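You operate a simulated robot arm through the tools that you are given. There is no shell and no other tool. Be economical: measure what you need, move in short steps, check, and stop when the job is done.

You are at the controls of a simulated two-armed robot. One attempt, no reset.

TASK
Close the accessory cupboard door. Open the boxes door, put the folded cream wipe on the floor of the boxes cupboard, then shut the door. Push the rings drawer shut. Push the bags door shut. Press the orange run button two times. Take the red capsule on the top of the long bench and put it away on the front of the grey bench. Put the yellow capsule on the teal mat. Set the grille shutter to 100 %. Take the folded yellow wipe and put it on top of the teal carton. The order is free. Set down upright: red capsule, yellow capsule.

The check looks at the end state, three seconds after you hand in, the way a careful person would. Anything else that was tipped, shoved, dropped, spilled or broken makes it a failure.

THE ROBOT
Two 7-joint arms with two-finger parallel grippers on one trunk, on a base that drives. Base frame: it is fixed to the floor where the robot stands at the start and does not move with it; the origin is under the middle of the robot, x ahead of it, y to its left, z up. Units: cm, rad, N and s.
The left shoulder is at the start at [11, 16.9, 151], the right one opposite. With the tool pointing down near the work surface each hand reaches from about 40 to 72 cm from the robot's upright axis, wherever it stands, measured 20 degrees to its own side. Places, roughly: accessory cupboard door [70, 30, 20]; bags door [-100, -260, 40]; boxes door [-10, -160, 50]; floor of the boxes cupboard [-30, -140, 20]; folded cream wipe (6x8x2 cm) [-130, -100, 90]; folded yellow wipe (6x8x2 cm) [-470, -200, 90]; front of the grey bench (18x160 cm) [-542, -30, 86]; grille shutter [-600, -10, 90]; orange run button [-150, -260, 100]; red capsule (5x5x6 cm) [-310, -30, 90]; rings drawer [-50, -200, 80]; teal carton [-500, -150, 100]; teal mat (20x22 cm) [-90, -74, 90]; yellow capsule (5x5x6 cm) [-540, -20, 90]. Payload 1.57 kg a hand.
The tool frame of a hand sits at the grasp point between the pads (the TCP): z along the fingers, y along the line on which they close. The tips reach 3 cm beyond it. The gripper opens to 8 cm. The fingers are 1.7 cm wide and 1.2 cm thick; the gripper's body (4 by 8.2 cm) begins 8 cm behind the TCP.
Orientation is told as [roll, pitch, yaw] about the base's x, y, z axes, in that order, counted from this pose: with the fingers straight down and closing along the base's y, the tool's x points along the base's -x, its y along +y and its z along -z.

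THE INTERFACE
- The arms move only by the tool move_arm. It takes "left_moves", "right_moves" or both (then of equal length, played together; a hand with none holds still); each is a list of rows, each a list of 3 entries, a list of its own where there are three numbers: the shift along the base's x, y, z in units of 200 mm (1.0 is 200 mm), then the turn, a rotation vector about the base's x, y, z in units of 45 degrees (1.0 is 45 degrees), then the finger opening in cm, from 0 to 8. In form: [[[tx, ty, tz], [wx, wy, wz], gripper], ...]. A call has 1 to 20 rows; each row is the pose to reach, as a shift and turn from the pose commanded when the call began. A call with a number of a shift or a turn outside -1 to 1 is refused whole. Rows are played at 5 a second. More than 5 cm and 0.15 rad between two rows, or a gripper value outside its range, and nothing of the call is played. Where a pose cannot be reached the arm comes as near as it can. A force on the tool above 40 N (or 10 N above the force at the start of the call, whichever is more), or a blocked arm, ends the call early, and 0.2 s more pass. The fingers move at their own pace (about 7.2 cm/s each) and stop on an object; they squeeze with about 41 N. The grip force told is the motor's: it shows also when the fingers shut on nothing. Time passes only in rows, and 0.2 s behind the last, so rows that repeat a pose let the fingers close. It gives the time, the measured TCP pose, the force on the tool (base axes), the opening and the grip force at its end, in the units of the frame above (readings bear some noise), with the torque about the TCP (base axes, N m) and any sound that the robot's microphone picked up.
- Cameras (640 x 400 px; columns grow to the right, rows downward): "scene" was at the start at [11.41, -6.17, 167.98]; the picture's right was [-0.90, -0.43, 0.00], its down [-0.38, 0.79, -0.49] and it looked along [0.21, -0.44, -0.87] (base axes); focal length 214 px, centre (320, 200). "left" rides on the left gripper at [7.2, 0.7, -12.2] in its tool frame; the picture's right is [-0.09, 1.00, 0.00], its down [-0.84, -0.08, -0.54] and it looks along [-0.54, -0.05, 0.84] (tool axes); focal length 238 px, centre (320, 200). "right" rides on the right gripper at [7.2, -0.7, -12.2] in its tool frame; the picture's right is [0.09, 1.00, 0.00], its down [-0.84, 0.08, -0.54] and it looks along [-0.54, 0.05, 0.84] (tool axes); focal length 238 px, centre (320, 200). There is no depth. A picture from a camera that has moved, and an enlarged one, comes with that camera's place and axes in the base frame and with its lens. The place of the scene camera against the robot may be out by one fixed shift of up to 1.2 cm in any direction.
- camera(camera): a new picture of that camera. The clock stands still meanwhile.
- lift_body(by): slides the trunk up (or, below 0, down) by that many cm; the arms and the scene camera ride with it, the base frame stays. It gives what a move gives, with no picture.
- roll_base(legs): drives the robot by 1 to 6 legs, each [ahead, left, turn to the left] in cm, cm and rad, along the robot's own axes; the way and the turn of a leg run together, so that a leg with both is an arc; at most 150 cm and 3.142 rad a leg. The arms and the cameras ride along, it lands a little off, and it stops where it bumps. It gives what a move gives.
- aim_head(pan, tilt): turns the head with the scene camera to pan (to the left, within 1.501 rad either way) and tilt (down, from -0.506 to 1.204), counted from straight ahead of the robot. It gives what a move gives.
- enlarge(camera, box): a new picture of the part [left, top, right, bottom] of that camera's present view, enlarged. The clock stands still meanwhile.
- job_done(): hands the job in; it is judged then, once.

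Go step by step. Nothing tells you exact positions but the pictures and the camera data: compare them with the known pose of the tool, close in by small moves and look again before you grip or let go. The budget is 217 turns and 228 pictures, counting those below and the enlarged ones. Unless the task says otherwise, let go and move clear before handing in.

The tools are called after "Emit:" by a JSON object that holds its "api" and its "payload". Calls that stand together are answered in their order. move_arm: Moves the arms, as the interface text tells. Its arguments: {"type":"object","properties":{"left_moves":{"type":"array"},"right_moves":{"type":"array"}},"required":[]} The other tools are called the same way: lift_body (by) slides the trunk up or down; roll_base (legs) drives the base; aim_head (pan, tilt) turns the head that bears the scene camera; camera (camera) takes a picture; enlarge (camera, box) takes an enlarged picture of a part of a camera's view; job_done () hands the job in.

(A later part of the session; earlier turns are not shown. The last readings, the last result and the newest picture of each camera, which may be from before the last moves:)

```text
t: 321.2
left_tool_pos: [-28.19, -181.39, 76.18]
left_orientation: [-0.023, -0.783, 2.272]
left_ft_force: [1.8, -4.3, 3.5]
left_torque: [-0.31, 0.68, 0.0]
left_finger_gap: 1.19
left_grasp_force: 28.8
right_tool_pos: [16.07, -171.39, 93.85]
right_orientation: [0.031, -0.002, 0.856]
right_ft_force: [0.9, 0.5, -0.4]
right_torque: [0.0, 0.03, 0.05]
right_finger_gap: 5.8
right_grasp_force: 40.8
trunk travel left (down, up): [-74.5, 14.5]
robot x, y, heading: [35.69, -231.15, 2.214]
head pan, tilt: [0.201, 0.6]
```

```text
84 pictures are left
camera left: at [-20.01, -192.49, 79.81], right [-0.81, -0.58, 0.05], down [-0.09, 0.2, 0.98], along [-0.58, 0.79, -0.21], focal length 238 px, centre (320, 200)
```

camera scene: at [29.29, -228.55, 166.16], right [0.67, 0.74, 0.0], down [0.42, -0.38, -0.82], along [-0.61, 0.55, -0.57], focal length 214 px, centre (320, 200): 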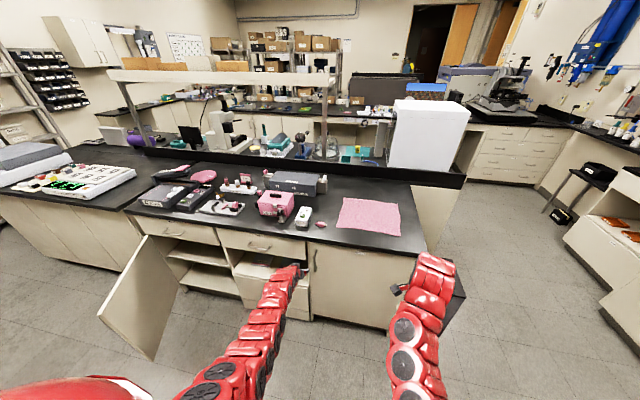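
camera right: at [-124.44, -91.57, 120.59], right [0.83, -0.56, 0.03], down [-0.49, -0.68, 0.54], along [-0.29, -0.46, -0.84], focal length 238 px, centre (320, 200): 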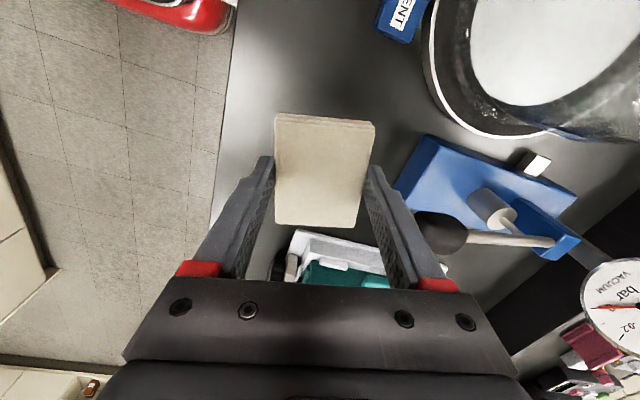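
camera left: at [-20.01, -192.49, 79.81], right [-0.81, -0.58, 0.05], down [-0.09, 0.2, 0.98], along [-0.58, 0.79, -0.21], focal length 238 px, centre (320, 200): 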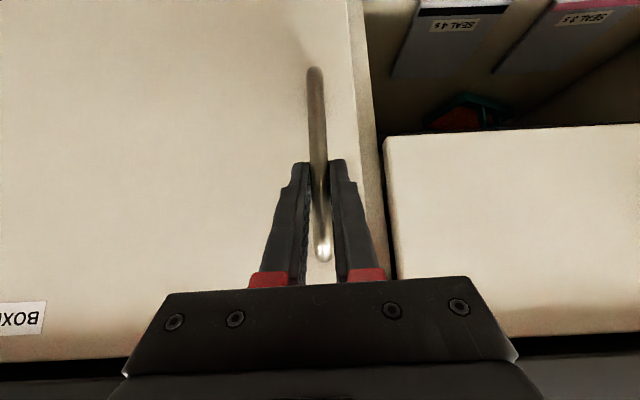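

Emit:
{"api": "roll_base", "payload": {"legs": [[-12, -1.5, 0]]}}

Emit:
{"api": "camera", "payload": {"camera": "left"}}

Emit:
{"api": "camera", "payload": {"camera": "scene"}}

```text
t: 322.5
left_tool_pos: [-19.15, -189.61, 76.23]
left_orientation: [-0.021, -0.78, 2.266]
left_ft_force: [23.6, 32.1, -4.4]
left_torque: [0.36, 0.69, -0.34]
left_finger_gap: 1.22
left_grasp_force: 29.3
right_tool_pos: [24.87, -180.11, 93.8]
right_orientation: [0.03, 0.003, 0.857]
right_ft_force: [0.6, -0.1, -0.6]
right_torque: [0.0, -0.02, -0.01]
right_finger_gap: 5.81
right_grasp_force: 40.7
trunk travel left (down, up): [-74.5, 14.5]
robot x, y, heading: [44.0, -240.1, 2.215]
head pan, tilt: [0.201, 0.6]
```

```text
83 pictures are left
camera left: at [-11.0, -200.83, 79.78], right [-0.82, -0.57, 0.05], down [-0.08, 0.2, 0.98], along [-0.57, 0.79, -0.22], focal length 238 px, centre (320, 200)
```

left: 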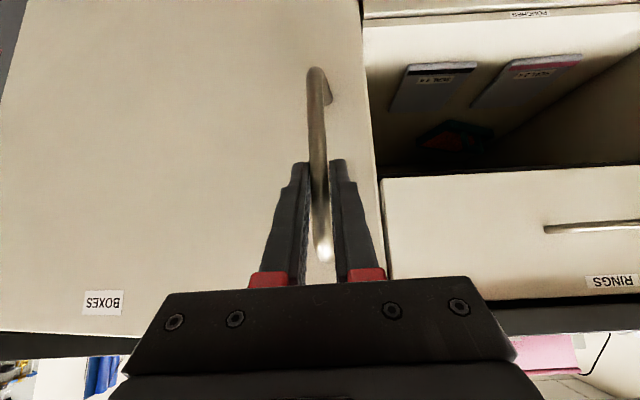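

```text
82 pictures are left
camera scene: at [33.71, -227.35, 163.65], right [0.67, 0.74, 0.0], down [0.42, -0.38, -0.82], along [-0.62, 0.55, -0.57], focal length 214 px, centre (320, 200)
```

scene: 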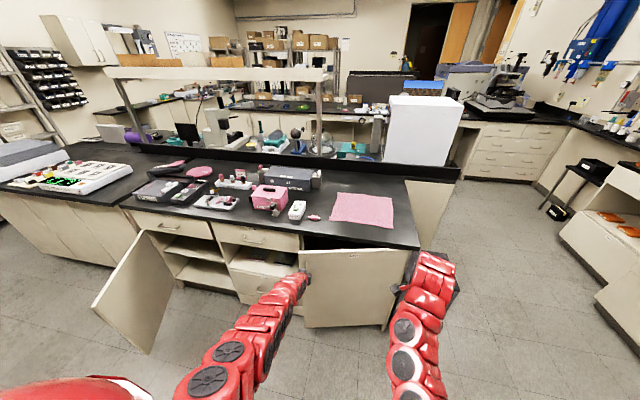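

Emit:
{"api": "move_arm", "payload": {"left_moves": [[[0.08, -0.04, 0], [0, 0, 0.05], 0], [[0.16, -0.085, 0], [0, 0, 0.1], 0], [[0.24, -0.125, 0], [0, 0, 0.16], 0], [[0.305, -0.165, 0], [0, 0, 0.21], 0], [[0.4, -0.2, 0], [0, 0, 0.26], 0], [[0.5, -0.23, 0], [0, 0, 0.31], 0], [[0.6, -0.265, 0], [0, 0, 0.37], 0], [[0.68, -0.295, 0], [0, 0, 0.42], 0]]}}

Emit:
{"api": "camera", "payload": {"camera": "left"}}

Emit:
{"api": "camera", "payload": {"camera": "scene"}}

```text
t: 324.3
left_tool_pos: [-5.83, -196.08, 76.11]
left_orientation: [-0.026, -0.783, 2.6]
left_ft_force: [-5.0, -16.6, -6.9]
left_torque: [-0.85, 0.17, 0.17]
left_finger_gap: 1.17
left_grasp_force: 29.5
right_tool_pos: [24.68, -180.31, 93.85]
right_orientation: [0.031, -0.003, 0.857]
right_ft_force: [0.3, 0.5, 0.0]
right_torque: [-0.02, 0.0, 0.01]
right_finger_gap: 5.8
right_grasp_force: 40.8
trunk travel left (down, up): [-74.5, 14.5]
robot x, y, heading: [44.25, -239.98, 2.206]
head pan, tilt: [0.201, 0.6]
```

```text
81 pictures are left
camera left: at [5.49, -203.95, 79.7], right [-0.58, -0.81, 0.05], down [-0.15, 0.16, 0.98], along [-0.8, 0.56, -0.22], focal length 238 px, centre (320, 200)
```

left: 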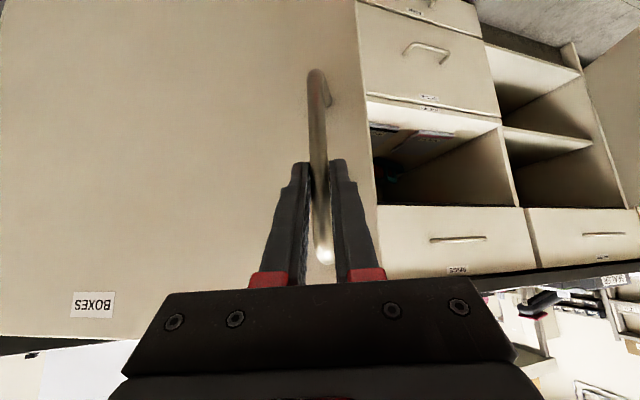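

```text
80 pictures are left
camera scene: at [33.25, -227.94, 163.66], right [0.67, 0.74, 0.0], down [0.42, -0.38, -0.83], along [-0.61, 0.55, -0.56], focal length 214 px, centre (320, 200)
```

scene: 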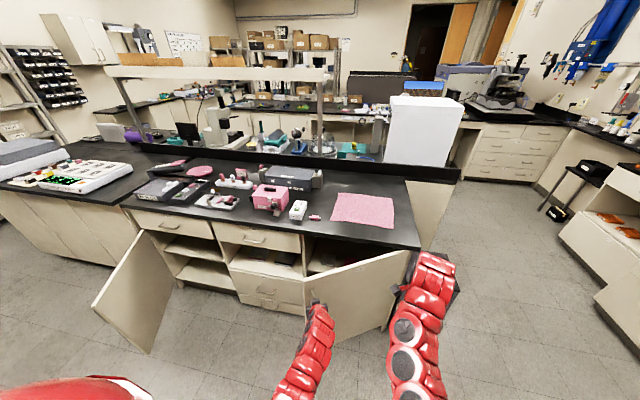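

Emit:
{"api": "move_arm", "payload": {"left_moves": [[[0.1, -0.03, 0], [0, 0, 0.06], 0], [[0.2, -0.05, 0], [0, 0, 0.12], 0], [[0.3, -0.06, 0], [0, 0, 0.18], 0], [[0.4, -0.065, 0], [0, 0, 0.24], 0], [[0.5, -0.065, 0], [0, 0, 0.3], 0], [[0.6, -0.055, 0], [0, 0, 0.36], 0], [[0.7, -0.04, 0], [0, 0, 0.42], 0], [[0.79, -0.02, 0], [0, 0, 0.47], 0]]}}

Emit:
{"api": "camera", "payload": {"camera": "scene"}}

```text
t: 325.3
left_tool_pos: [1.41, -197.52, 76.01]
left_orientation: [-0.009, -0.783, 2.766]
left_ft_force: [-2.3, -14.7, 11.3]
left_torque: [-0.75, -0.41, 0.19]
left_finger_gap: 1.19
left_grasp_force: 29.0
right_tool_pos: [24.64, -180.37, 94.05]
right_orientation: [0.032, 0.002, 0.856]
right_ft_force: [-0.2, -0.1, -0.2]
right_torque: [-0.03, 0.01, 0.0]
right_finger_gap: 5.8
right_grasp_force: 41.3
trunk travel left (down, up): [-74.5, 14.5]
robot x, y, heading: [43.98, -239.9, 2.211]
head pan, tilt: [0.201, 0.6]
stopped in row 4 (left hand): the force on the tool passed its limit at 42 N (the readings are from after the stop); the commanded pose is now the measured one
```

```text
79 pictures are left
camera scene: at [33.55, -227.86, 163.72], right [0.67, 0.74, 0.0], down [0.42, -0.38, -0.83], along [-0.62, 0.55, -0.56], focal length 214 px, centre (320, 200)
```

scene: 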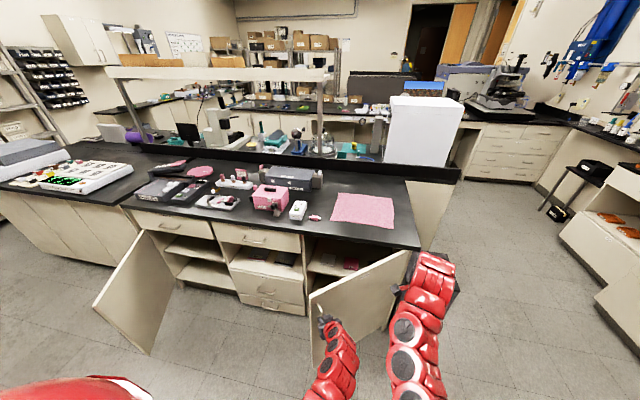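

Emit:
{"api": "move_arm", "payload": {"left_moves": [[[0, 0, 0], [0, 0, 0], 3], [[0, 0, 0], [0, 0, 0], 5], [[0.0, 0, 0], [0, 0, 0], 5], [[0.1, -0.04, 0.03], [0, 0, -0.06], 5], [[0.2, -0.08, 0.06], [0, 0, -0.12], 5], [[0.3, -0.12, 0.1], [0, 0, -0.18], 3], [[0.4, -0.16, 0.15], [0, 0, -0.24], 0]]}}

Emit:
{"api": "camera", "payload": {"camera": "left"}}

Emit:
{"api": "camera", "payload": {"camera": "scene"}}

```text
t: 326.9
left_tool_pos: [9.6, -200.66, 78.95]
left_orientation: [-0.016, -0.778, 2.577]
left_ft_force: [-0.1, 0.4, -0.2]
left_torque: [0.01, 0.0, -0.01]
left_finger_gap: 0.0
left_grasp_force: 14.2
right_tool_pos: [24.67, -180.33, 93.87]
right_orientation: [0.031, 0.0, 0.859]
right_ft_force: [-0.3, -0.1, 0.7]
right_torque: [0.01, 0.03, 0.02]
right_finger_gap: 5.81
right_grasp_force: 41.0
trunk travel left (down, up): [-74.5, 14.5]
robot x, y, heading: [44.34, -239.86, 2.21]
head pan, tilt: [0.201, 0.6]
```

```text
78 pictures are left
camera left: at [20.83, -208.69, 82.55], right [-0.6, -0.8, 0.05], down [-0.14, 0.17, 0.97], along [-0.79, 0.57, -0.22], focal length 238 px, centre (320, 200)
```

left: 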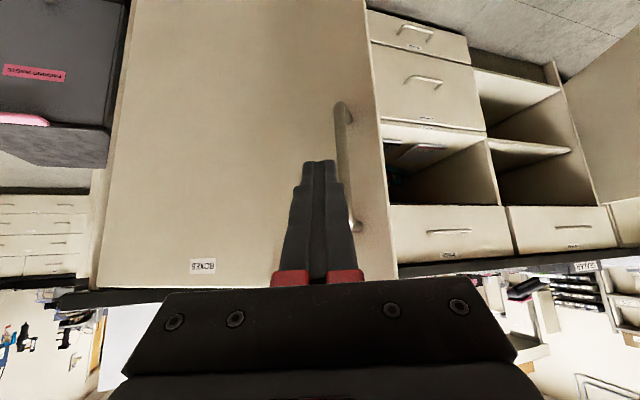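

```text
77 pictures are left
camera scene: at [33.38, -227.93, 163.67], right [0.67, 0.74, 0.0], down [0.42, -0.38, -0.83], along [-0.61, 0.55, -0.56], focal length 214 px, centre (320, 200)
```

scene: 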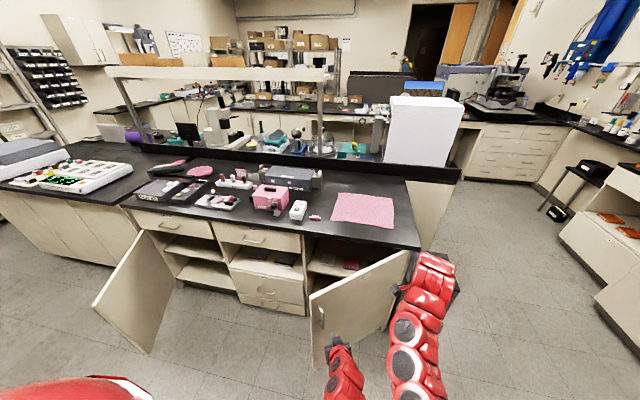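

Emit:
{"api": "roll_base", "payload": {"legs": [[0, 27, 0], [15, 0, 0]]}}

Emit:
{"api": "camera", "payload": {"camera": "left"}}

Emit:
{"api": "camera", "payload": {"camera": "scene"}}

```text
t: 329.8
left_tool_pos: [-21.12, -205.21, 78.94]
left_orientation: [-0.016, -0.777, 2.581]
left_ft_force: [-0.1, -0.2, -1.4]
left_torque: [-0.04, 0.01, -0.01]
left_finger_gap: 0.0
left_grasp_force: 21.6
right_tool_pos: [-6.25, -184.92, 93.86]
right_orientation: [0.031, 0.0, 0.863]
right_ft_force: [-0.5, 1.3, 0.7]
right_torque: [0.01, 0.03, 0.01]
right_finger_gap: 5.78
right_grasp_force: 40.7
trunk travel left (down, up): [-74.5, 14.5]
robot x, y, heading: [13.52, -244.47, 2.212]
head pan, tilt: [0.201, 0.6]
```

```text
76 pictures are left
camera left: at [-9.92, -213.21, 82.56], right [-0.59, -0.8, 0.05], down [-0.15, 0.17, 0.97], along [-0.79, 0.57, -0.22], focal length 238 px, centre (320, 200)
```

left: 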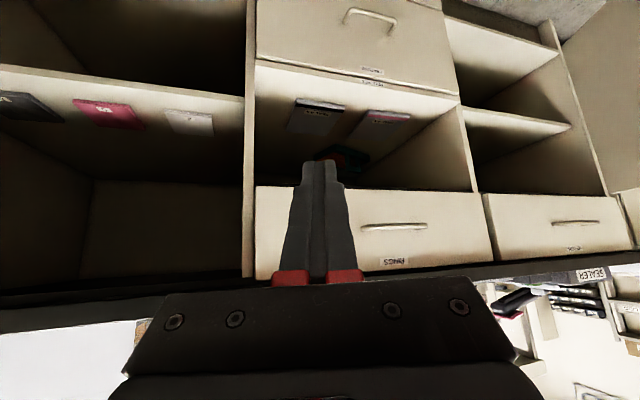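

```text
75 pictures are left
camera scene: at [2.69, -232.44, 163.67], right [0.67, 0.75, 0.0], down [0.42, -0.38, -0.83], along [-0.62, 0.55, -0.56], focal length 214 px, centre (320, 200)
```

scene: 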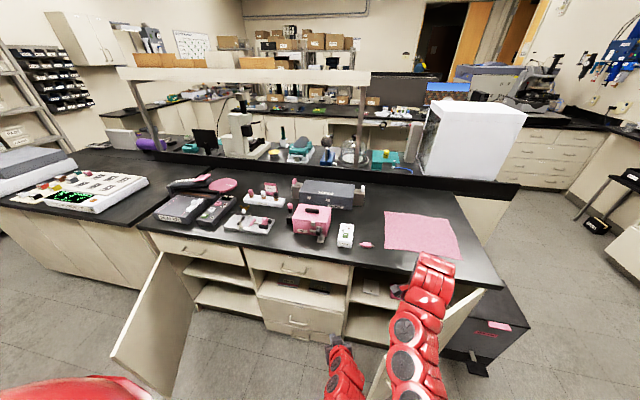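

Emit:
{"api": "roll_base", "payload": {"legs": [[0, -40, 0]]}}

Emit:
{"api": "camera", "payload": {"camera": "scene"}}

Emit:
{"api": "camera", "payload": {"camera": "left"}}

```text
t: 331.1
left_tool_pos: [-13.13, -199.34, 78.94]
left_orientation: [0.012, -0.784, 2.575]
left_ft_force: [1.0, 0.4, 0.5]
left_torque: [-0.03, 0.01, 0.06]
left_finger_gap: 0.01
left_grasp_force: 20.8
right_tool_pos: [2.51, -178.46, 93.95]
right_orientation: [0.034, 0.002, 0.861]
right_ft_force: [-0.3, -0.1, 1.0]
right_torque: [-0.03, 0.06, -0.01]
right_finger_gap: 5.82
right_grasp_force: 41.4
trunk travel left (down, up): [-74.5, 14.5]
robot x, y, heading: [22.28, -238.16, 2.213]
head pan, tilt: [0.201, 0.6]
stopped in leg 1: the force on the tool passed its limit at 134 N (the readings are from after the stop); the commanded pose is now the measured one
```

```text
74 pictures are left
camera scene: at [11.7, -225.82, 163.68], right [0.66, 0.75, 0.0], down [0.42, -0.38, -0.83], along [-0.62, 0.55, -0.56], focal length 214 px, centre (320, 200)
```

scene: 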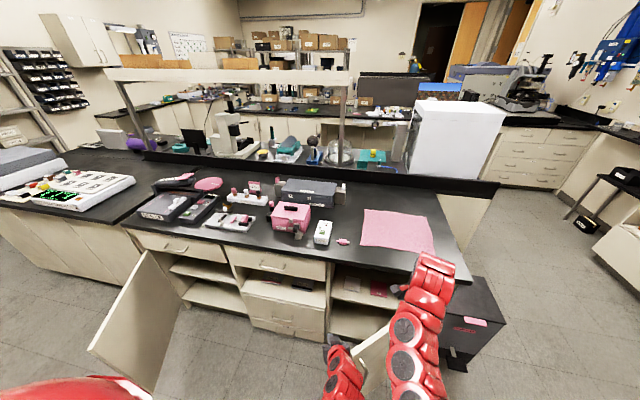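

```text
73 pictures are left
camera left: at [-1.66, -207.06, 82.53], right [-0.58, -0.81, 0.07], down [-0.13, 0.18, 0.97], along [-0.8, 0.56, -0.21], focal length 238 px, centre (320, 200)
```

left: 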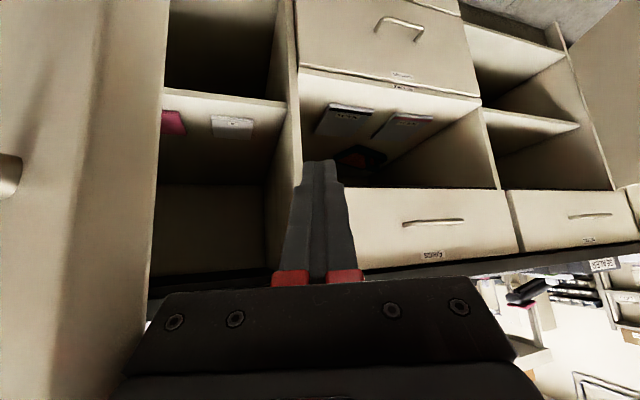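

Emit:
{"api": "roll_base", "payload": {"legs": [[0, 12, 0]]}}

Emit:
{"api": "move_arm", "payload": {"left_moves": [[[0, 0, 0], [0, 0, -0.17], 0], [[0, 0, 0], [0, 0, -0.34], 0], [[0, 0, 0], [0, 0, -0.51], 0], [[0, 0, 0], [0, 0, -0.68], 0], [[0, 0, 0], [0, 0, -0.85], 0], [[0, 0, 0], [0, 0, -1.0], 0]]}}

Emit:
{"api": "roll_base", "payload": {"legs": [[10, 0, 0]]}}

Emit:
{"api": "camera", "payload": {"camera": "left"}}

Emit:
{"api": "camera", "payload": {"camera": "scene"}}

```text
t: 332.3
left_tool_pos: [-22.7, -206.44, 78.93]
left_orientation: [0.006, -0.785, 2.581]
left_ft_force: [-0.1, -0.3, -0.6]
left_torque: [-0.01, 0.0, 0.02]
left_finger_gap: 0.0
left_grasp_force: 21.3
right_tool_pos: [-7.1, -185.56, 93.87]
right_orientation: [0.03, 0.0, 0.863]
right_ft_force: [0.3, -0.4, 0.5]
right_torque: [0.0, -0.01, 0.01]
right_finger_gap: 5.79
right_grasp_force: 41.2
trunk travel left (down, up): [-74.5, 14.5]
robot x, y, heading: [12.63, -245.34, 2.218]
head pan, tilt: [0.201, 0.6]
```

```text
t: 333.7
left_tool_pos: [-22.81, -206.63, 78.98]
left_orientation: [0.01, -0.783, 1.79]
left_ft_force: [0.5, -0.6, 0.0]
left_torque: [0.01, -0.01, 0.01]
left_finger_gap: 0.0
left_grasp_force: 21.1
right_tool_pos: [-7.22, -185.53, 93.78]
right_orientation: [0.033, 0.0, 0.862]
right_ft_force: [0.4, -0.2, 0.0]
right_torque: [-0.02, -0.01, 0.0]
right_finger_gap: 5.78
right_grasp_force: 40.8
trunk travel left (down, up): [-74.5, 14.5]
robot x, y, heading: [12.6, -245.12, 2.215]
head pan, tilt: [0.201, 0.6]
```

```text
t: 334.9
left_tool_pos: [-28.86, -198.5, 78.87]
left_orientation: [0.006, -0.784, 1.793]
left_ft_force: [0.3, 0.0, 0.4]
left_torque: [0.0, -0.04, 0.0]
left_finger_gap: 0.01
left_grasp_force: 21.3
right_tool_pos: [-13.35, -177.57, 93.81]
right_orientation: [0.032, 0.0, 0.864]
right_ft_force: [0.4, 0.1, 0.1]
right_torque: [0.01, 0.02, -0.01]
right_finger_gap: 5.79
right_grasp_force: 41.3
trunk travel left (down, up): [-74.5, 14.5]
robot x, y, heading: [6.13, -236.69, 2.215]
head pan, tilt: [0.201, 0.6]
```

```text
72 pictures are left
camera left: at [-26.25, -211.95, 82.48], right [-0.98, -0.16, 0.07], down [0.03, 0.22, 0.97], along [-0.17, 0.96, -0.21], focal length 238 px, centre (320, 200)
```

left: 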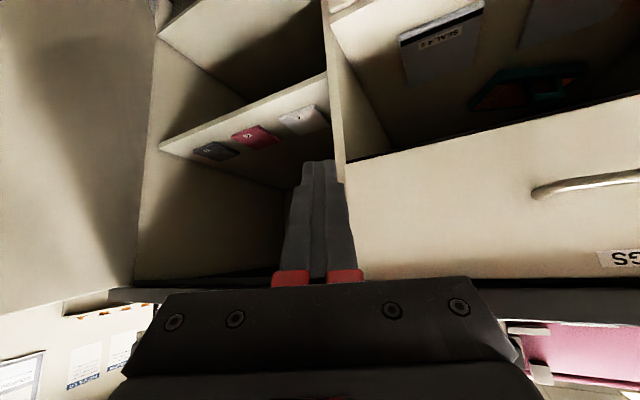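

```text
71 pictures are left
camera scene: at [-4.34, -225.09, 163.66], right [0.66, 0.75, 0.0], down [0.42, -0.37, -0.82], along [-0.62, 0.55, -0.57], focal length 214 px, centre (320, 200)
```

scene: 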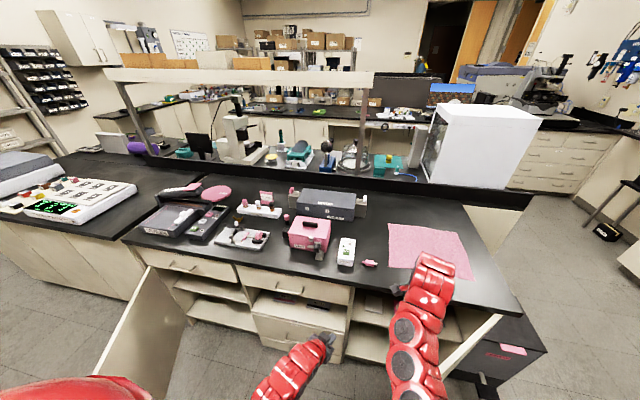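

Emit:
{"api": "roll_base", "payload": {"legs": [[-6, 0, 0], [0, -44, 0]]}}

Emit:
{"api": "camera", "payload": {"camera": "left"}}

Emit:
{"api": "camera", "payload": {"camera": "scene"}}

```text
t: 338.1
left_tool_pos: [10.12, -176.67, 79.01]
left_orientation: [0.009, -0.785, 1.795]
left_ft_force: [-0.1, -1.2, 0.0]
left_torque: [0.01, 0.04, 0.01]
left_finger_gap: 0.0
left_grasp_force: 21.6
right_tool_pos: [25.61, -155.81, 93.84]
right_orientation: [0.03, 0.0, 0.866]
right_ft_force: [-0.3, 0.5, 0.1]
right_torque: [0.0, 0.03, -0.01]
right_finger_gap: 5.78
right_grasp_force: 41.3
trunk travel left (down, up): [-74.5, 14.5]
robot x, y, heading: [45.19, -215.21, 2.215]
head pan, tilt: [0.201, 0.6]
```

```text
70 pictures are left
camera left: at [12.74, -190.17, 82.48], right [-0.98, -0.16, 0.07], down [0.03, 0.22, 0.97], along [-0.17, 0.96, -0.21], focal length 238 px, centre (320, 200)
```

left: 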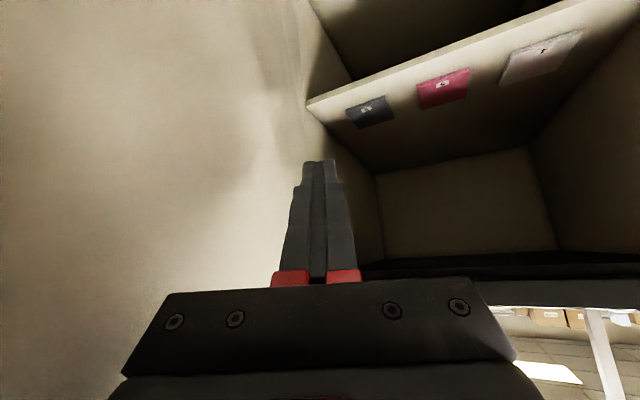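

```text
69 pictures are left
camera scene: at [34.67, -203.27, 163.66], right [0.66, 0.75, 0.0], down [0.42, -0.37, -0.82], along [-0.62, 0.55, -0.57], focal length 214 px, centre (320, 200)
```

scene: 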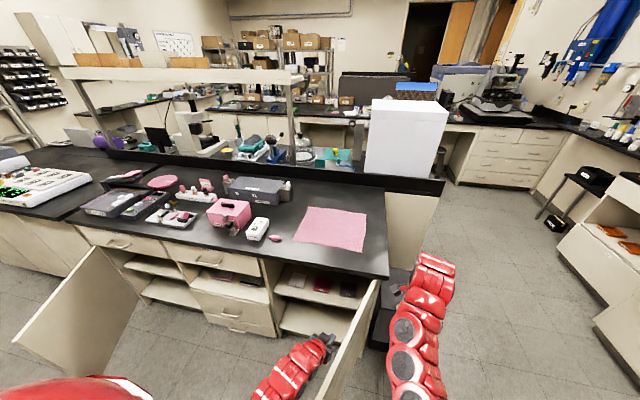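

Emit:
{"api": "roll_base", "payload": {"legs": [[0, -10, 0]]}}

Emit:
{"api": "camera", "payload": {"camera": "scene"}}

```text
t: 338.8
left_tool_pos: [10.42, -176.7, 78.94]
left_orientation: [0.01, -0.784, 1.794]
left_ft_force: [-0.1, 0.2, -0.2]
left_torque: [0.0, 0.06, -0.01]
left_finger_gap: 0.01
left_grasp_force: 21.7
right_tool_pos: [25.81, -155.75, 93.78]
right_orientation: [0.034, 0.001, 0.865]
right_ft_force: [0.8, 0.1, 0.1]
right_torque: [0.0, -0.01, 0.04]
right_finger_gap: 5.78
right_grasp_force: 41.0
trunk travel left (down, up): [-74.5, 14.5]
robot x, y, heading: [46.09, -215.21, 2.221]
head pan, tilt: [0.201, 0.6]
stopped in leg 1: the robot was blocked; the commanded pose is now the measured one
```

```text
68 pictures are left
camera scene: at [35.03, -203.19, 163.66], right [0.66, 0.75, 0.0], down [0.42, -0.37, -0.83], along [-0.62, 0.55, -0.56], focal length 214 px, centre (320, 200)
```

scene: 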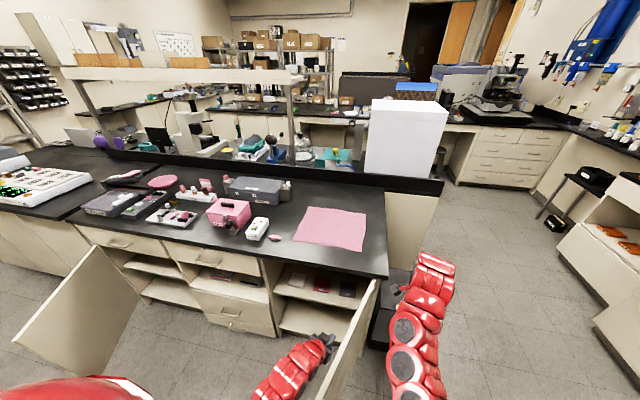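

Emit:
{"api": "roll_base", "payload": {"legs": [[-2, 6, 0], [-8, 38, 0]]}}

Emit:
{"api": "move_arm", "payload": {"left_moves": [[[0.0, 0.0, 0.2], [0, 0, 0.1], 0], [[0.0, 0, 0.4], [0, 0, 0.2], 0], [[0.0, 0, 0.6], [0, 0, 0.3], 0], [[0, 0, 0.8], [0, 0, 0.4], 0], [[0, 0, 1.0], [0, 0, 0.5], 0]]}}

Emit:
{"api": "camera", "payload": {"camera": "scene"}}

Emit:
{"api": "camera", "payload": {"camera": "right"}}

```text
t: 341.9
left_tool_pos: [-18.75, -211.39, 78.84]
left_orientation: [0.009, -0.783, 1.795]
left_ft_force: [0.3, -0.1, -0.6]
left_torque: [-0.04, -0.01, 0.04]
left_finger_gap: 0.0
left_grasp_force: 21.1
right_tool_pos: [-3.26, -190.41, 93.84]
right_orientation: [0.034, 0.002, 0.865]
right_ft_force: [0.2, -0.2, -0.5]
right_torque: [0.01, 0.05, 0.03]
right_finger_gap: 5.76
right_grasp_force: 40.7
trunk travel left (down, up): [-74.5, 14.5]
robot x, y, heading: [16.51, -249.9, 2.217]
head pan, tilt: [0.201, 0.6]
```

```text
t: 343.1
left_tool_pos: [-19.27, -208.84, 96.04]
left_orientation: [-0.028, -0.882, 2.137]
left_ft_force: [0.1, 0.0, 0.6]
left_torque: [0.01, 0.02, 0.0]
left_finger_gap: 0.0
left_grasp_force: 21.3
left hand out of reach, approached as far as the arm can: row 4, 5
right_tool_pos: [-3.18, -190.43, 93.71]
right_orientation: [0.033, 0.003, 0.865]
right_ft_force: [0.6, -0.2, 0.5]
right_torque: [-0.01, 0.01, -0.03]
right_finger_gap: 5.81
right_grasp_force: 41.6
trunk travel left (down, up): [-74.5, 14.5]
robot x, y, heading: [16.66, -249.97, 2.221]
head pan, tilt: [0.201, 0.6]
```

```text
67 pictures are left
camera scene: at [5.95, -237.74, 163.66], right [0.66, 0.75, 0.0], down [0.42, -0.37, -0.82], along [-0.62, 0.54, -0.57], focal length 214 px, centre (320, 200)
```

scene: 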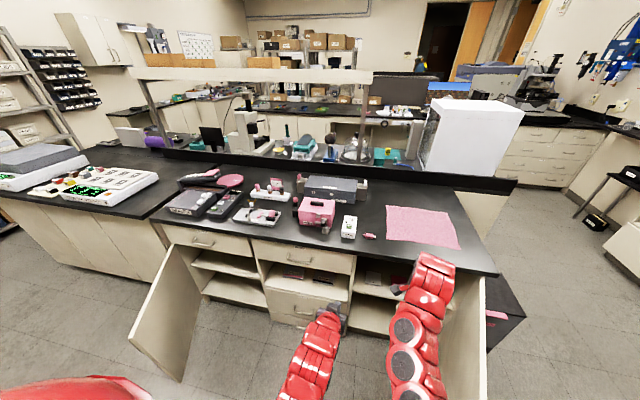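

```text
66 pictures are left
camera right: at [-6.97, -196.43, 105.97], right [-0.82, 0.57, 0.03], down [0.5, 0.68, 0.54], along [0.29, 0.46, -0.84], focal length 238 px, centre (320, 200)
```

right: 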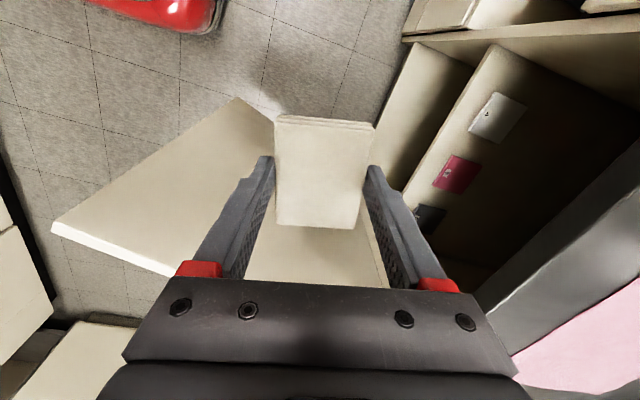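

Emit:
{"api": "lift_body", "payload": {"by": -36}}

Emit:
{"api": "lift_body", "payload": {"by": -34}}

Emit:
{"api": "camera", "payload": {"camera": "scene"}}

Emit:
{"api": "camera", "payload": {"camera": "right"}}

```text
t: 346.6
left_tool_pos: [-19.31, -208.85, 59.98]
left_orientation: [-0.031, -0.881, 2.138]
left_ft_force: [-1.0, -0.1, 0.4]
left_torque: [0.04, -0.01, 0.0]
left_finger_gap: 0.0
left_grasp_force: 22.1
right_tool_pos: [-3.24, -190.38, 57.86]
right_orientation: [0.032, 0.002, 0.865]
right_ft_force: [0.5, 0.0, 0.1]
right_torque: [0.01, -0.02, 0.02]
right_finger_gap: 5.78
right_grasp_force: 41.1
trunk travel left (down, up): [-38.5, 50.5]
robot x, y, heading: [16.73, -249.76, 2.222]
head pan, tilt: [0.201, 0.6]
```

```text
t: 350.1
left_tool_pos: [-19.55, -208.72, 41.24]
left_orientation: [-0.022, -0.896, 2.132]
left_ft_force: [-0.2, -0.7, 0.3]
left_torque: [0.0, 0.02, 0.0]
left_finger_gap: 0.01
left_grasp_force: 21.2
right_tool_pos: [-3.25, -190.52, 38.51]
right_orientation: [0.038, 0.001, 0.866]
right_ft_force: [0.2, 1.0, 0.4]
right_torque: [0.0, -0.02, 0.0]
right_finger_gap: 5.78
right_grasp_force: 40.6
trunk travel left (down, up): [-18.9, 70.1]
robot x, y, heading: [16.88, -250.39, 2.219]
head pan, tilt: [0.201, 0.6]
stopped: the arm was blocked; the commanded pose is now the measured one
```

```text
65 pictures are left
camera scene: at [6.08, -238.21, 108.26], right [0.66, 0.75, 0.0], down [0.42, -0.37, -0.83], along [-0.62, 0.55, -0.56], focal length 214 px, centre (320, 200)
```

scene: 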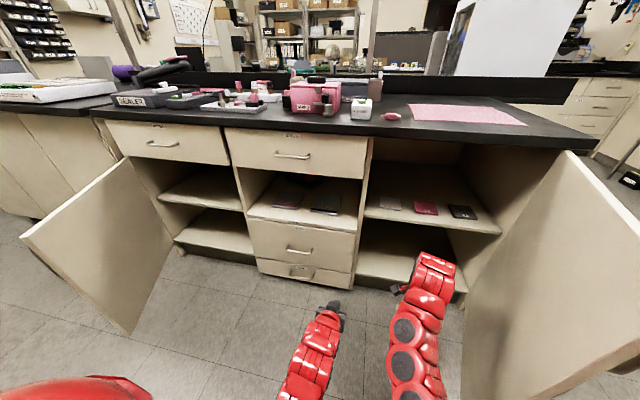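

```text
64 pictures are left
camera right: at [-6.97, -196.67, 50.76], right [-0.82, 0.57, 0.04], down [0.5, 0.67, 0.54], along [0.29, 0.46, -0.84], focal length 238 px, centre (320, 200)
```

right: 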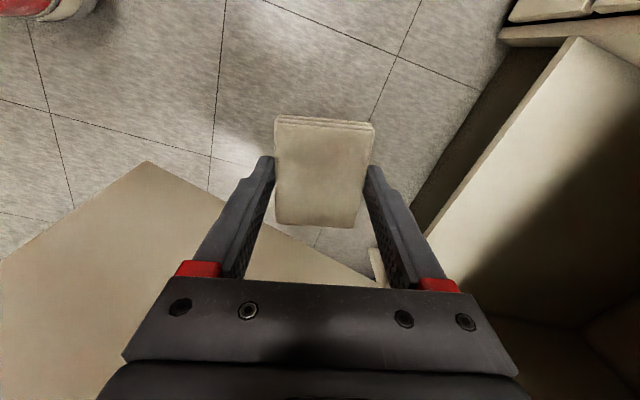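

Emit:
{"api": "aim_head", "payload": {"pan": -0.6, "tilt": 0.9}}

Emit:
{"api": "camera", "payload": {"camera": "scene"}}

Emit:
{"api": "aim_head", "payload": {"pan": 0.8, "tilt": 0.9}}

Emit:
{"api": "camera", "payload": {"camera": "scene"}}

```text
t: 351.2
left_tool_pos: [-19.5, -208.58, 41.25]
left_orientation: [-0.023, -0.899, 2.135]
left_ft_force: [0.0, 0.6, 0.5]
left_torque: [-0.01, 0.02, 0.02]
left_finger_gap: 0.0
left_grasp_force: 21.2
right_tool_pos: [-3.28, -190.51, 38.54]
right_orientation: [0.036, 0.002, 0.865]
right_ft_force: [-0.4, -0.1, 0.8]
right_torque: [0.0, -0.02, -0.04]
right_finger_gap: 5.8
right_grasp_force: 41.5
trunk travel left (down, up): [-18.9, 70.1]
robot x, y, heading: [16.62, -250.02, 2.219]
head pan, tilt: [-0.6, 0.901]
```

```text
63 pictures are left
camera scene: at [12.3, -236.51, 105.74], right [1.0, 0.05, 0.0], down [0.04, -0.78, -0.62], along [-0.03, 0.62, -0.78], focal length 214 px, centre (320, 200)
```

scene: 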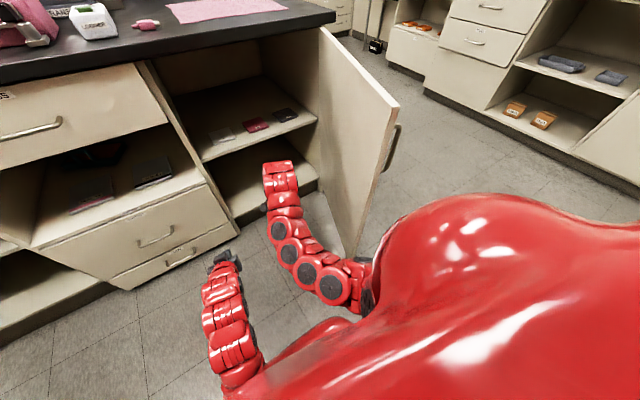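

```text
t: 352.8
left_tool_pos: [-19.58, -208.67, 41.16]
left_orientation: [-0.022, -0.897, 2.135]
left_ft_force: [-0.5, -0.3, 0.2]
left_torque: [0.02, 0.02, -0.01]
left_finger_gap: 0.0
left_grasp_force: 21.1
right_tool_pos: [-3.29, -190.48, 38.43]
right_orientation: [0.035, 0.0, 0.865]
right_ft_force: [0.3, -1.1, 1.1]
right_torque: [0.02, -0.02, 0.02]
right_finger_gap: 5.8
right_grasp_force: 41.2
trunk travel left (down, up): [-18.9, 70.1]
robot x, y, heading: [16.8, -249.8, 2.219]
head pan, tilt: [0.799, 0.901]
```

```text
62 pictures are left
camera scene: at [5.08, -243.01, 105.71], right [0.12, 0.99, 0.0], down [0.78, -0.1, -0.62], along [-0.62, 0.08, -0.78], focal length 214 px, centre (320, 200)
```

scene: 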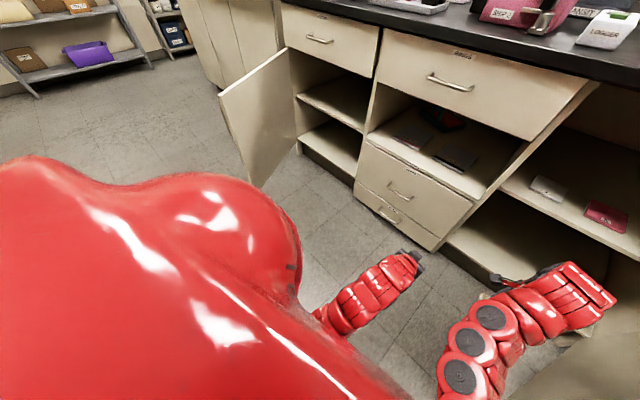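

Emit:
{"api": "move_arm", "payload": {"left_moves": [[[-0.15, -0.05, 0.1], [0, 0, 0], 0], [[-0.3, -0.1, 0.2], [0, 0, 0], 0], [[-0.4, -0.2, 0.3], [0, 0, 0], 0], [[-0.5, -0.3, 0.4], [0, 0, 0], 0], [[-0.55, -0.35, 0.5], [0, 0, 0], 0]]}}

Emit:
{"api": "lift_body", "payload": {"by": -14}}

Emit:
{"api": "camera", "payload": {"camera": "scene"}}

```text
t: 354.0
left_tool_pos: [-28.05, -209.14, 45.05]
left_orientation: [-0.023, -0.892, 2.134]
left_ft_force: [-1.3, 0.3, -0.5]
left_torque: [0.02, -0.03, 0.0]
left_finger_gap: 0.0
left_grasp_force: 21.8
left hand out of reach, approached as far as the arm can: row 1, 2, 3, 4, 5
right_tool_pos: [-3.19, -190.41, 38.2]
right_orientation: [0.033, 0.003, 0.864]
right_ft_force: [0.8, 0.7, -0.8]
right_torque: [0.0, 0.01, -0.01]
right_finger_gap: 5.79
right_grasp_force: 40.9
trunk travel left (down, up): [-18.9, 70.1]
robot x, y, heading: [17.16, -249.69, 2.224]
head pan, tilt: [0.799, 0.901]
```

```text
t: 355.8
left_tool_pos: [-27.55, -208.51, 35.5]
left_orientation: [-0.106, -0.904, 2.199]
left_ft_force: [-0.7, 0.9, 0.5]
left_torque: [-0.01, 0.04, -0.01]
left_finger_gap: 0.0
left_grasp_force: 21.3
right_tool_pos: [-3.23, -190.44, 28.25]
right_orientation: [0.042, -0.003, 0.867]
right_ft_force: [-0.4, -0.1, 0.2]
right_torque: [-0.03, 0.0, 0.03]
right_finger_gap: 5.78
right_grasp_force: 41.0
trunk travel left (down, up): [-8.2, 80.8]
robot x, y, heading: [16.4, -249.86, 2.213]
head pan, tilt: [0.799, 0.901]
stopped: the arm was blocked; the commanded pose is now the measured one
```

```text
61 pictures are left
camera scene: at [5.08, -243.47, 95.28], right [0.12, 0.99, 0.01], down [0.78, -0.09, -0.62], along [-0.62, 0.08, -0.78], focal length 214 px, centre (320, 200)
```

scene: 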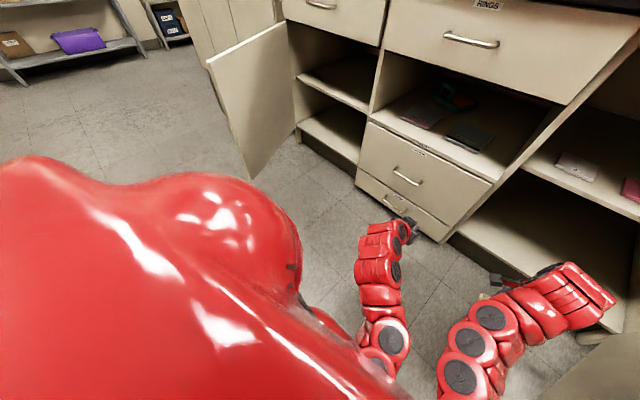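

Emit:
{"api": "move_arm", "payload": {"left_moves": [[[0.02, -0.02, 0.05], [-0.14, -0.1, 0], 0], [[0.04, -0.04, 0.1], [-0.28, -0.2, 0], 0], [[0.06, -0.08, 0.15], [-0.42, -0.31, 0], 0], [[0.08, -0.12, 0.2], [-0.56, -0.41, 0], 0], [[0.1, -0.16, 0.25], [-0.7, -0.5, 0], 0], [[0.1, -0.2, 0.35], [-0.7, -0.5, 0], 0], [[0.1, -0.24, 0.5], [-0.7, -0.5, 0], 0]]}}

Emit:
{"api": "camera", "payload": {"camera": "scene"}}

```text
t: 357.4
left_tool_pos: [-21.72, -215.26, 37.43]
left_orientation: [-0.069, -0.27, 2.2]
left_ft_force: [0.7, -0.6, -0.3]
left_torque: [0.06, 0.0, -0.03]
left_finger_gap: 0.0
left_grasp_force: 21.7
left hand out of reach, approached as far as the arm can: row 5, 6, 7
right_tool_pos: [-3.41, -190.46, 27.62]
right_orientation: [0.032, 0.002, 0.865]
right_ft_force: [-0.2, 0.1, 0.4]
right_torque: [-0.02, -0.01, -0.02]
right_finger_gap: 5.79
right_grasp_force: 40.9
trunk travel left (down, up): [-8.2, 80.8]
robot x, y, heading: [16.72, -249.63, 2.221]
head pan, tilt: [0.799, 0.901]
```

```text
60 pictures are left
camera scene: at [4.98, -242.86, 94.95], right [0.12, 0.99, 0.0], down [0.78, -0.1, -0.62], along [-0.62, 0.08, -0.78], focal length 214 px, centre (320, 200)
```

scene: 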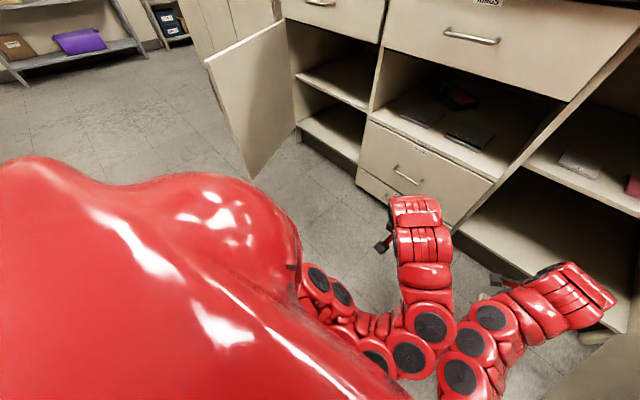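

Emit:
{"api": "roll_base", "payload": {"legs": [[20, 0, 0]]}}

Emit:
{"api": "camera", "payload": {"camera": "right"}}

Emit:
{"api": "aim_head", "payload": {"pan": -0.2, "tilt": 0.8}}

Emit:
{"api": "camera", "payload": {"camera": "scene"}}

```text
t: 359.0
left_tool_pos: [-33.73, -199.32, 37.26]
left_orientation: [-0.069, -0.271, 2.199]
left_ft_force: [0.7, 0.1, 0.2]
left_torque: [0.01, 0.04, 0.0]
left_finger_gap: 0.03
left_grasp_force: 21.2
right_tool_pos: [-15.38, -174.47, 27.64]
right_orientation: [0.033, 0.003, 0.864]
right_ft_force: [-0.2, 0.1, 0.1]
right_torque: [0.0, 0.0, 0.0]
right_finger_gap: 5.81
right_grasp_force: 41.4
trunk travel left (down, up): [-8.2, 80.8]
robot x, y, heading: [4.81, -233.88, 2.224]
head pan, tilt: [0.799, 0.901]
```

```text
59 pictures are left
camera right: at [-19.05, -180.56, 39.74], right [-0.82, 0.58, 0.03], down [0.5, 0.68, 0.54], along [0.29, 0.46, -0.84], focal length 238 px, centre (320, 200)
```

right: 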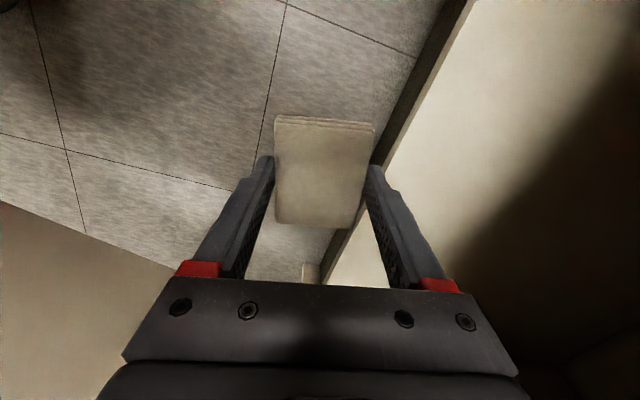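

```text
t: 360.3
left_tool_pos: [-33.71, -199.3, 37.24]
left_orientation: [-0.069, -0.27, 2.2]
left_ft_force: [0.5, -0.7, 0.0]
left_torque: [0.0, -0.03, 0.02]
left_finger_gap: 0.0
left_grasp_force: 21.0
right_tool_pos: [-15.38, -174.43, 27.57]
right_orientation: [0.034, 0.002, 0.864]
right_ft_force: [-0.7, 0.9, -0.3]
right_torque: [0.02, -0.02, 0.01]
right_finger_gap: 5.79
right_grasp_force: 41.5
trunk travel left (down, up): [-8.2, 80.8]
robot x, y, heading: [4.73, -234.02, 2.22]
head pan, tilt: [-0.201, 0.799]
```

```text
58 pictures are left
camera scene: at [-3.08, -220.52, 95.72], right [0.9, 0.43, 0.0], down [0.31, -0.65, -0.7], along [-0.3, 0.63, -0.72], focal length 214 px, centre (320, 200)
```

scene: 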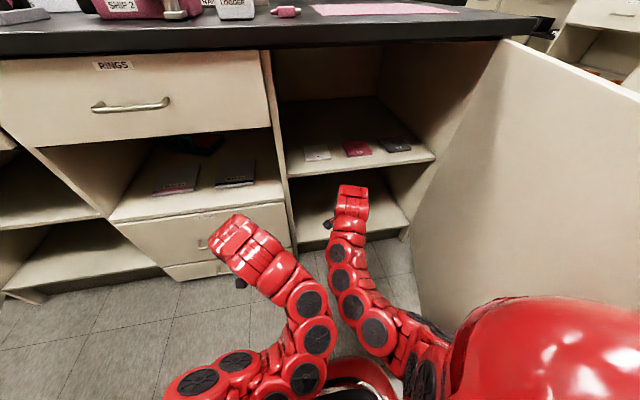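

Emit:
{"api": "move_arm", "payload": {"right_moves": [[[-0.05, 0.07, 0.05], [0.1, 0.075, 0], 4.5], [[-0.12, 0.16, 0.07], [0.2, 0.15, 0], 4.5], [[-0.2, 0.27, 0.07], [0.3, 0.225, 0], 4.5], [[-0.28, 0.38, 0.05], [0.4, 0.3, 0], 4.5], [[-0.36, 0.49, 0.03], [0.51, 0.377, 0], 4.5], [[-0.445, 0.605, 0.02], [0.51, 0.377, 0], 4.5], [[-0.445, 0.605, 0.02], [0.51, 0.377, 0], 4.5]]}}

Emit:
{"api": "camera", "payload": {"camera": "right"}}

Emit:
{"api": "camera", "payload": {"camera": "scene"}}

```text
t: 361.9
left_tool_pos: [-33.72, -199.37, 37.22]
left_orientation: [-0.068, -0.27, 2.199]
left_ft_force: [0.0, 0.3, -0.5]
left_torque: [0.01, -0.01, -0.01]
left_finger_gap: 0.0
left_grasp_force: 21.1
right_tool_pos: [-24.26, -162.47, 28.01]
right_orientation: [0.522, -0.106, 0.838]
right_ft_force: [0.2, 0.2, 0.9]
right_torque: [-0.03, -0.02, -0.01]
right_finger_gap: 5.77
right_grasp_force: 40.8
trunk travel left (down, up): [-8.2, 80.8]
robot x, y, heading: [5.08, -234.11, 2.218]
head pan, tilt: [-0.201, 0.799]
```

```text
57 pictures are left
camera right: at [-24.76, -172.93, 37.45], right [-0.74, 0.47, 0.48], down [0.67, 0.44, 0.59], along [0.07, 0.76, -0.64], focal length 238 px, centre (320, 200)
```

right: 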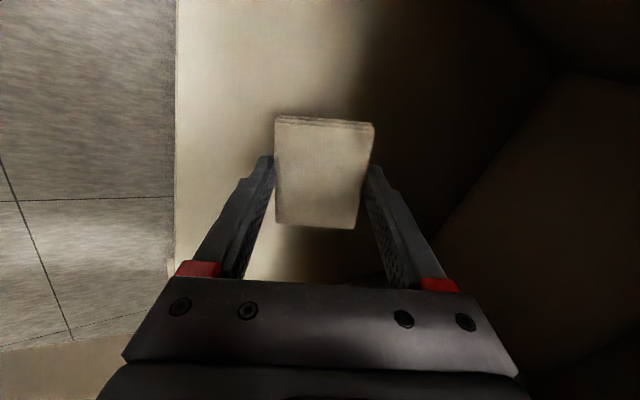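

```text
56 pictures are left
camera scene: at [-3.08, -220.51, 95.72], right [0.9, 0.43, 0.0], down [0.31, -0.65, -0.7], along [-0.3, 0.63, -0.72], focal length 214 px, centre (320, 200)
```

scene: 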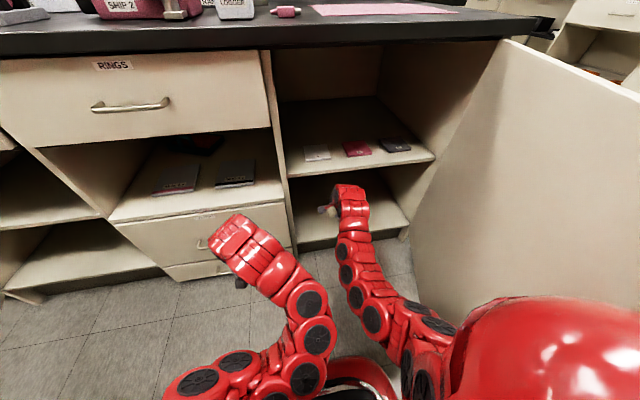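

Emit:
{"api": "move_arm", "payload": {"right_moves": [[[0, 0, -0.05], [0, 0, 0], 4.5], [[0, 0, -0.1], [0, 0, 0], 4.5], [[0, 0, -0.14], [0, 0, 0], 4.5], [[0, 0, -0.18], [0, 0, 0], 4.5], [[0, 0, -0.22], [0, 0, 0], 4.5]]}}

Emit:
{"api": "camera", "payload": {"camera": "right"}}

```text
t: 363.1
left_tool_pos: [-33.7, -199.27, 37.31]
left_orientation: [-0.069, -0.27, 2.199]
left_ft_force: [0.3, -0.1, -0.5]
left_torque: [-0.04, 0.04, 0.0]
left_finger_gap: 0.02
left_grasp_force: 22.0
right_tool_pos: [-24.29, -162.4, 23.6]
right_orientation: [0.52, -0.107, 0.837]
right_ft_force: [-0.5, -0.4, -0.1]
right_torque: [-0.01, 0.01, 0.01]
right_finger_gap: 5.79
right_grasp_force: 41.2
trunk travel left (down, up): [-8.2, 80.8]
robot x, y, heading: [4.93, -234.27, 2.215]
head pan, tilt: [-0.201, 0.799]
```

```text
55 pictures are left
camera right: at [-24.67, -172.93, 33.01], right [-0.74, 0.47, 0.48], down [0.67, 0.44, 0.6], along [0.07, 0.76, -0.64], focal length 238 px, centre (320, 200)
```

right: 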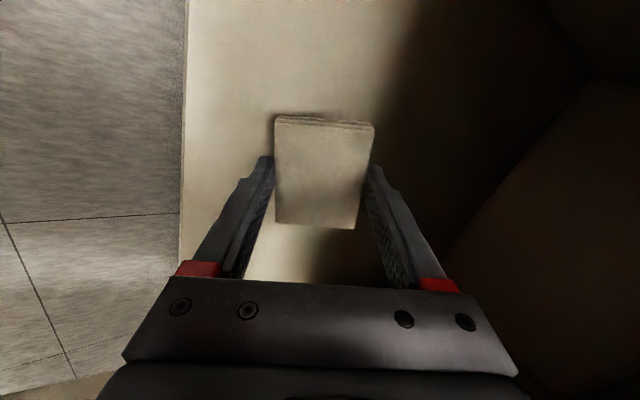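

Emit:
{"api": "move_arm", "payload": {"right_moves": [[[0, 0, -0.05], [0, 0, 0], 4.5], [[0, 0, -0.1], [0, 0, 0], 4.5], [[0, 0, -0.14], [0, 0, 0], 4.5], [[0, 0, -0.18], [0, 0, 0], 4.5], [[0, 0, -0.22], [0, 0, 0], 4.5], [[0, 0, -0.26], [0, 0, 0], 4.5], [[0, 0, -0.3], [0, 0, 0], 4.5]]}}

Emit:
{"api": "camera", "payload": {"camera": "right"}}

```text
t: 364.1
left_tool_pos: [-33.61, -199.42, 37.61]
left_orientation: [-0.068, -0.272, 2.198]
left_ft_force: [-0.1, -0.6, -0.4]
left_torque: [0.01, -0.02, 0.01]
left_finger_gap: 0.0
left_grasp_force: 21.6
right_tool_pos: [-24.24, -162.39, 20.6]
right_orientation: [0.527, -0.109, 0.836]
right_ft_force: [11.6, -16.0, 30.1]
right_torque: [-1.3, -0.74, 0.0]
right_finger_gap: 5.81
right_grasp_force: 41.2
trunk travel left (down, up): [-8.2, 80.8]
robot x, y, heading: [4.91, -234.19, 2.217]
head pan, tilt: [-0.201, 0.799]
stopped in row 5 (right hand): the force on the tool passed its limit at 50 N (the readings are from after the stop); the commanded pose is now the measured one
```

```text
54 pictures are left
camera right: at [-24.62, -172.99, 30.02], right [-0.74, 0.47, 0.49], down [0.67, 0.44, 0.59], along [0.06, 0.77, -0.64], focal length 238 px, centre (320, 200)
```

right: 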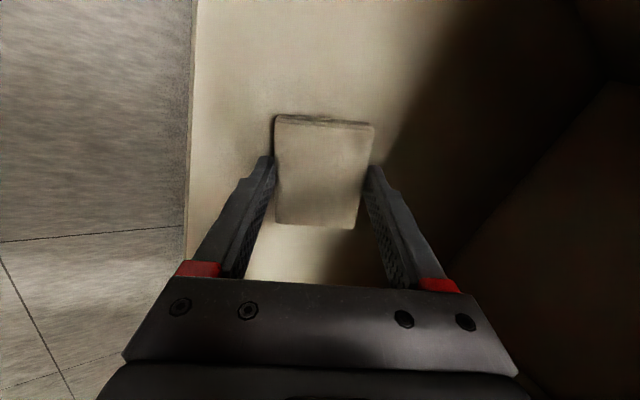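

Emit:
{"api": "move_arm", "payload": {"right_moves": [[[0, 0, 0.05], [0, 0, 0], 4.5], [[0, 0, 0.06], [0, 0, 0], 6.5], [[0, 0, 0.06], [0, 0, 0], 8], [[0, 0, 0.06], [0, 0, 0], 8], [[0, 0, 0.15], [0, 0, 0], 8], [[0, 0, 0.25], [0, 0, 0], 8], [[0.0, 0.0, 0.35], [0, 0, 0], 8]]}}

Emit:
{"api": "camera", "payload": {"camera": "right"}}

```text
t: 365.7
left_tool_pos: [-33.52, -199.3, 37.25]
left_orientation: [-0.067, -0.271, 2.198]
left_ft_force: [0.5, 0.1, -0.7]
left_torque: [0.05, -0.05, 0.01]
left_finger_gap: 0.0
left_grasp_force: 21.0
right_tool_pos: [-24.36, -162.3, 27.26]
right_orientation: [0.521, -0.106, 0.838]
right_ft_force: [-0.1, -0.3, -0.2]
right_torque: [-0.01, 0.03, 0.0]
right_finger_gap: 8.0
right_grasp_force: 0.1
trunk travel left (down, up): [-8.2, 80.8]
robot x, y, heading: [4.54, -234.11, 2.219]
head pan, tilt: [-0.201, 0.799]
```

```text
53 pictures are left
camera right: at [-24.71, -172.87, 36.62], right [-0.74, 0.47, 0.48], down [0.67, 0.44, 0.59], along [0.07, 0.76, -0.64], focal length 238 px, centre (320, 200)
```

right: 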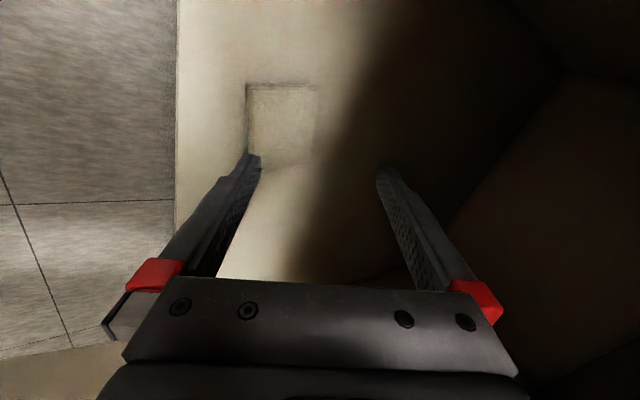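

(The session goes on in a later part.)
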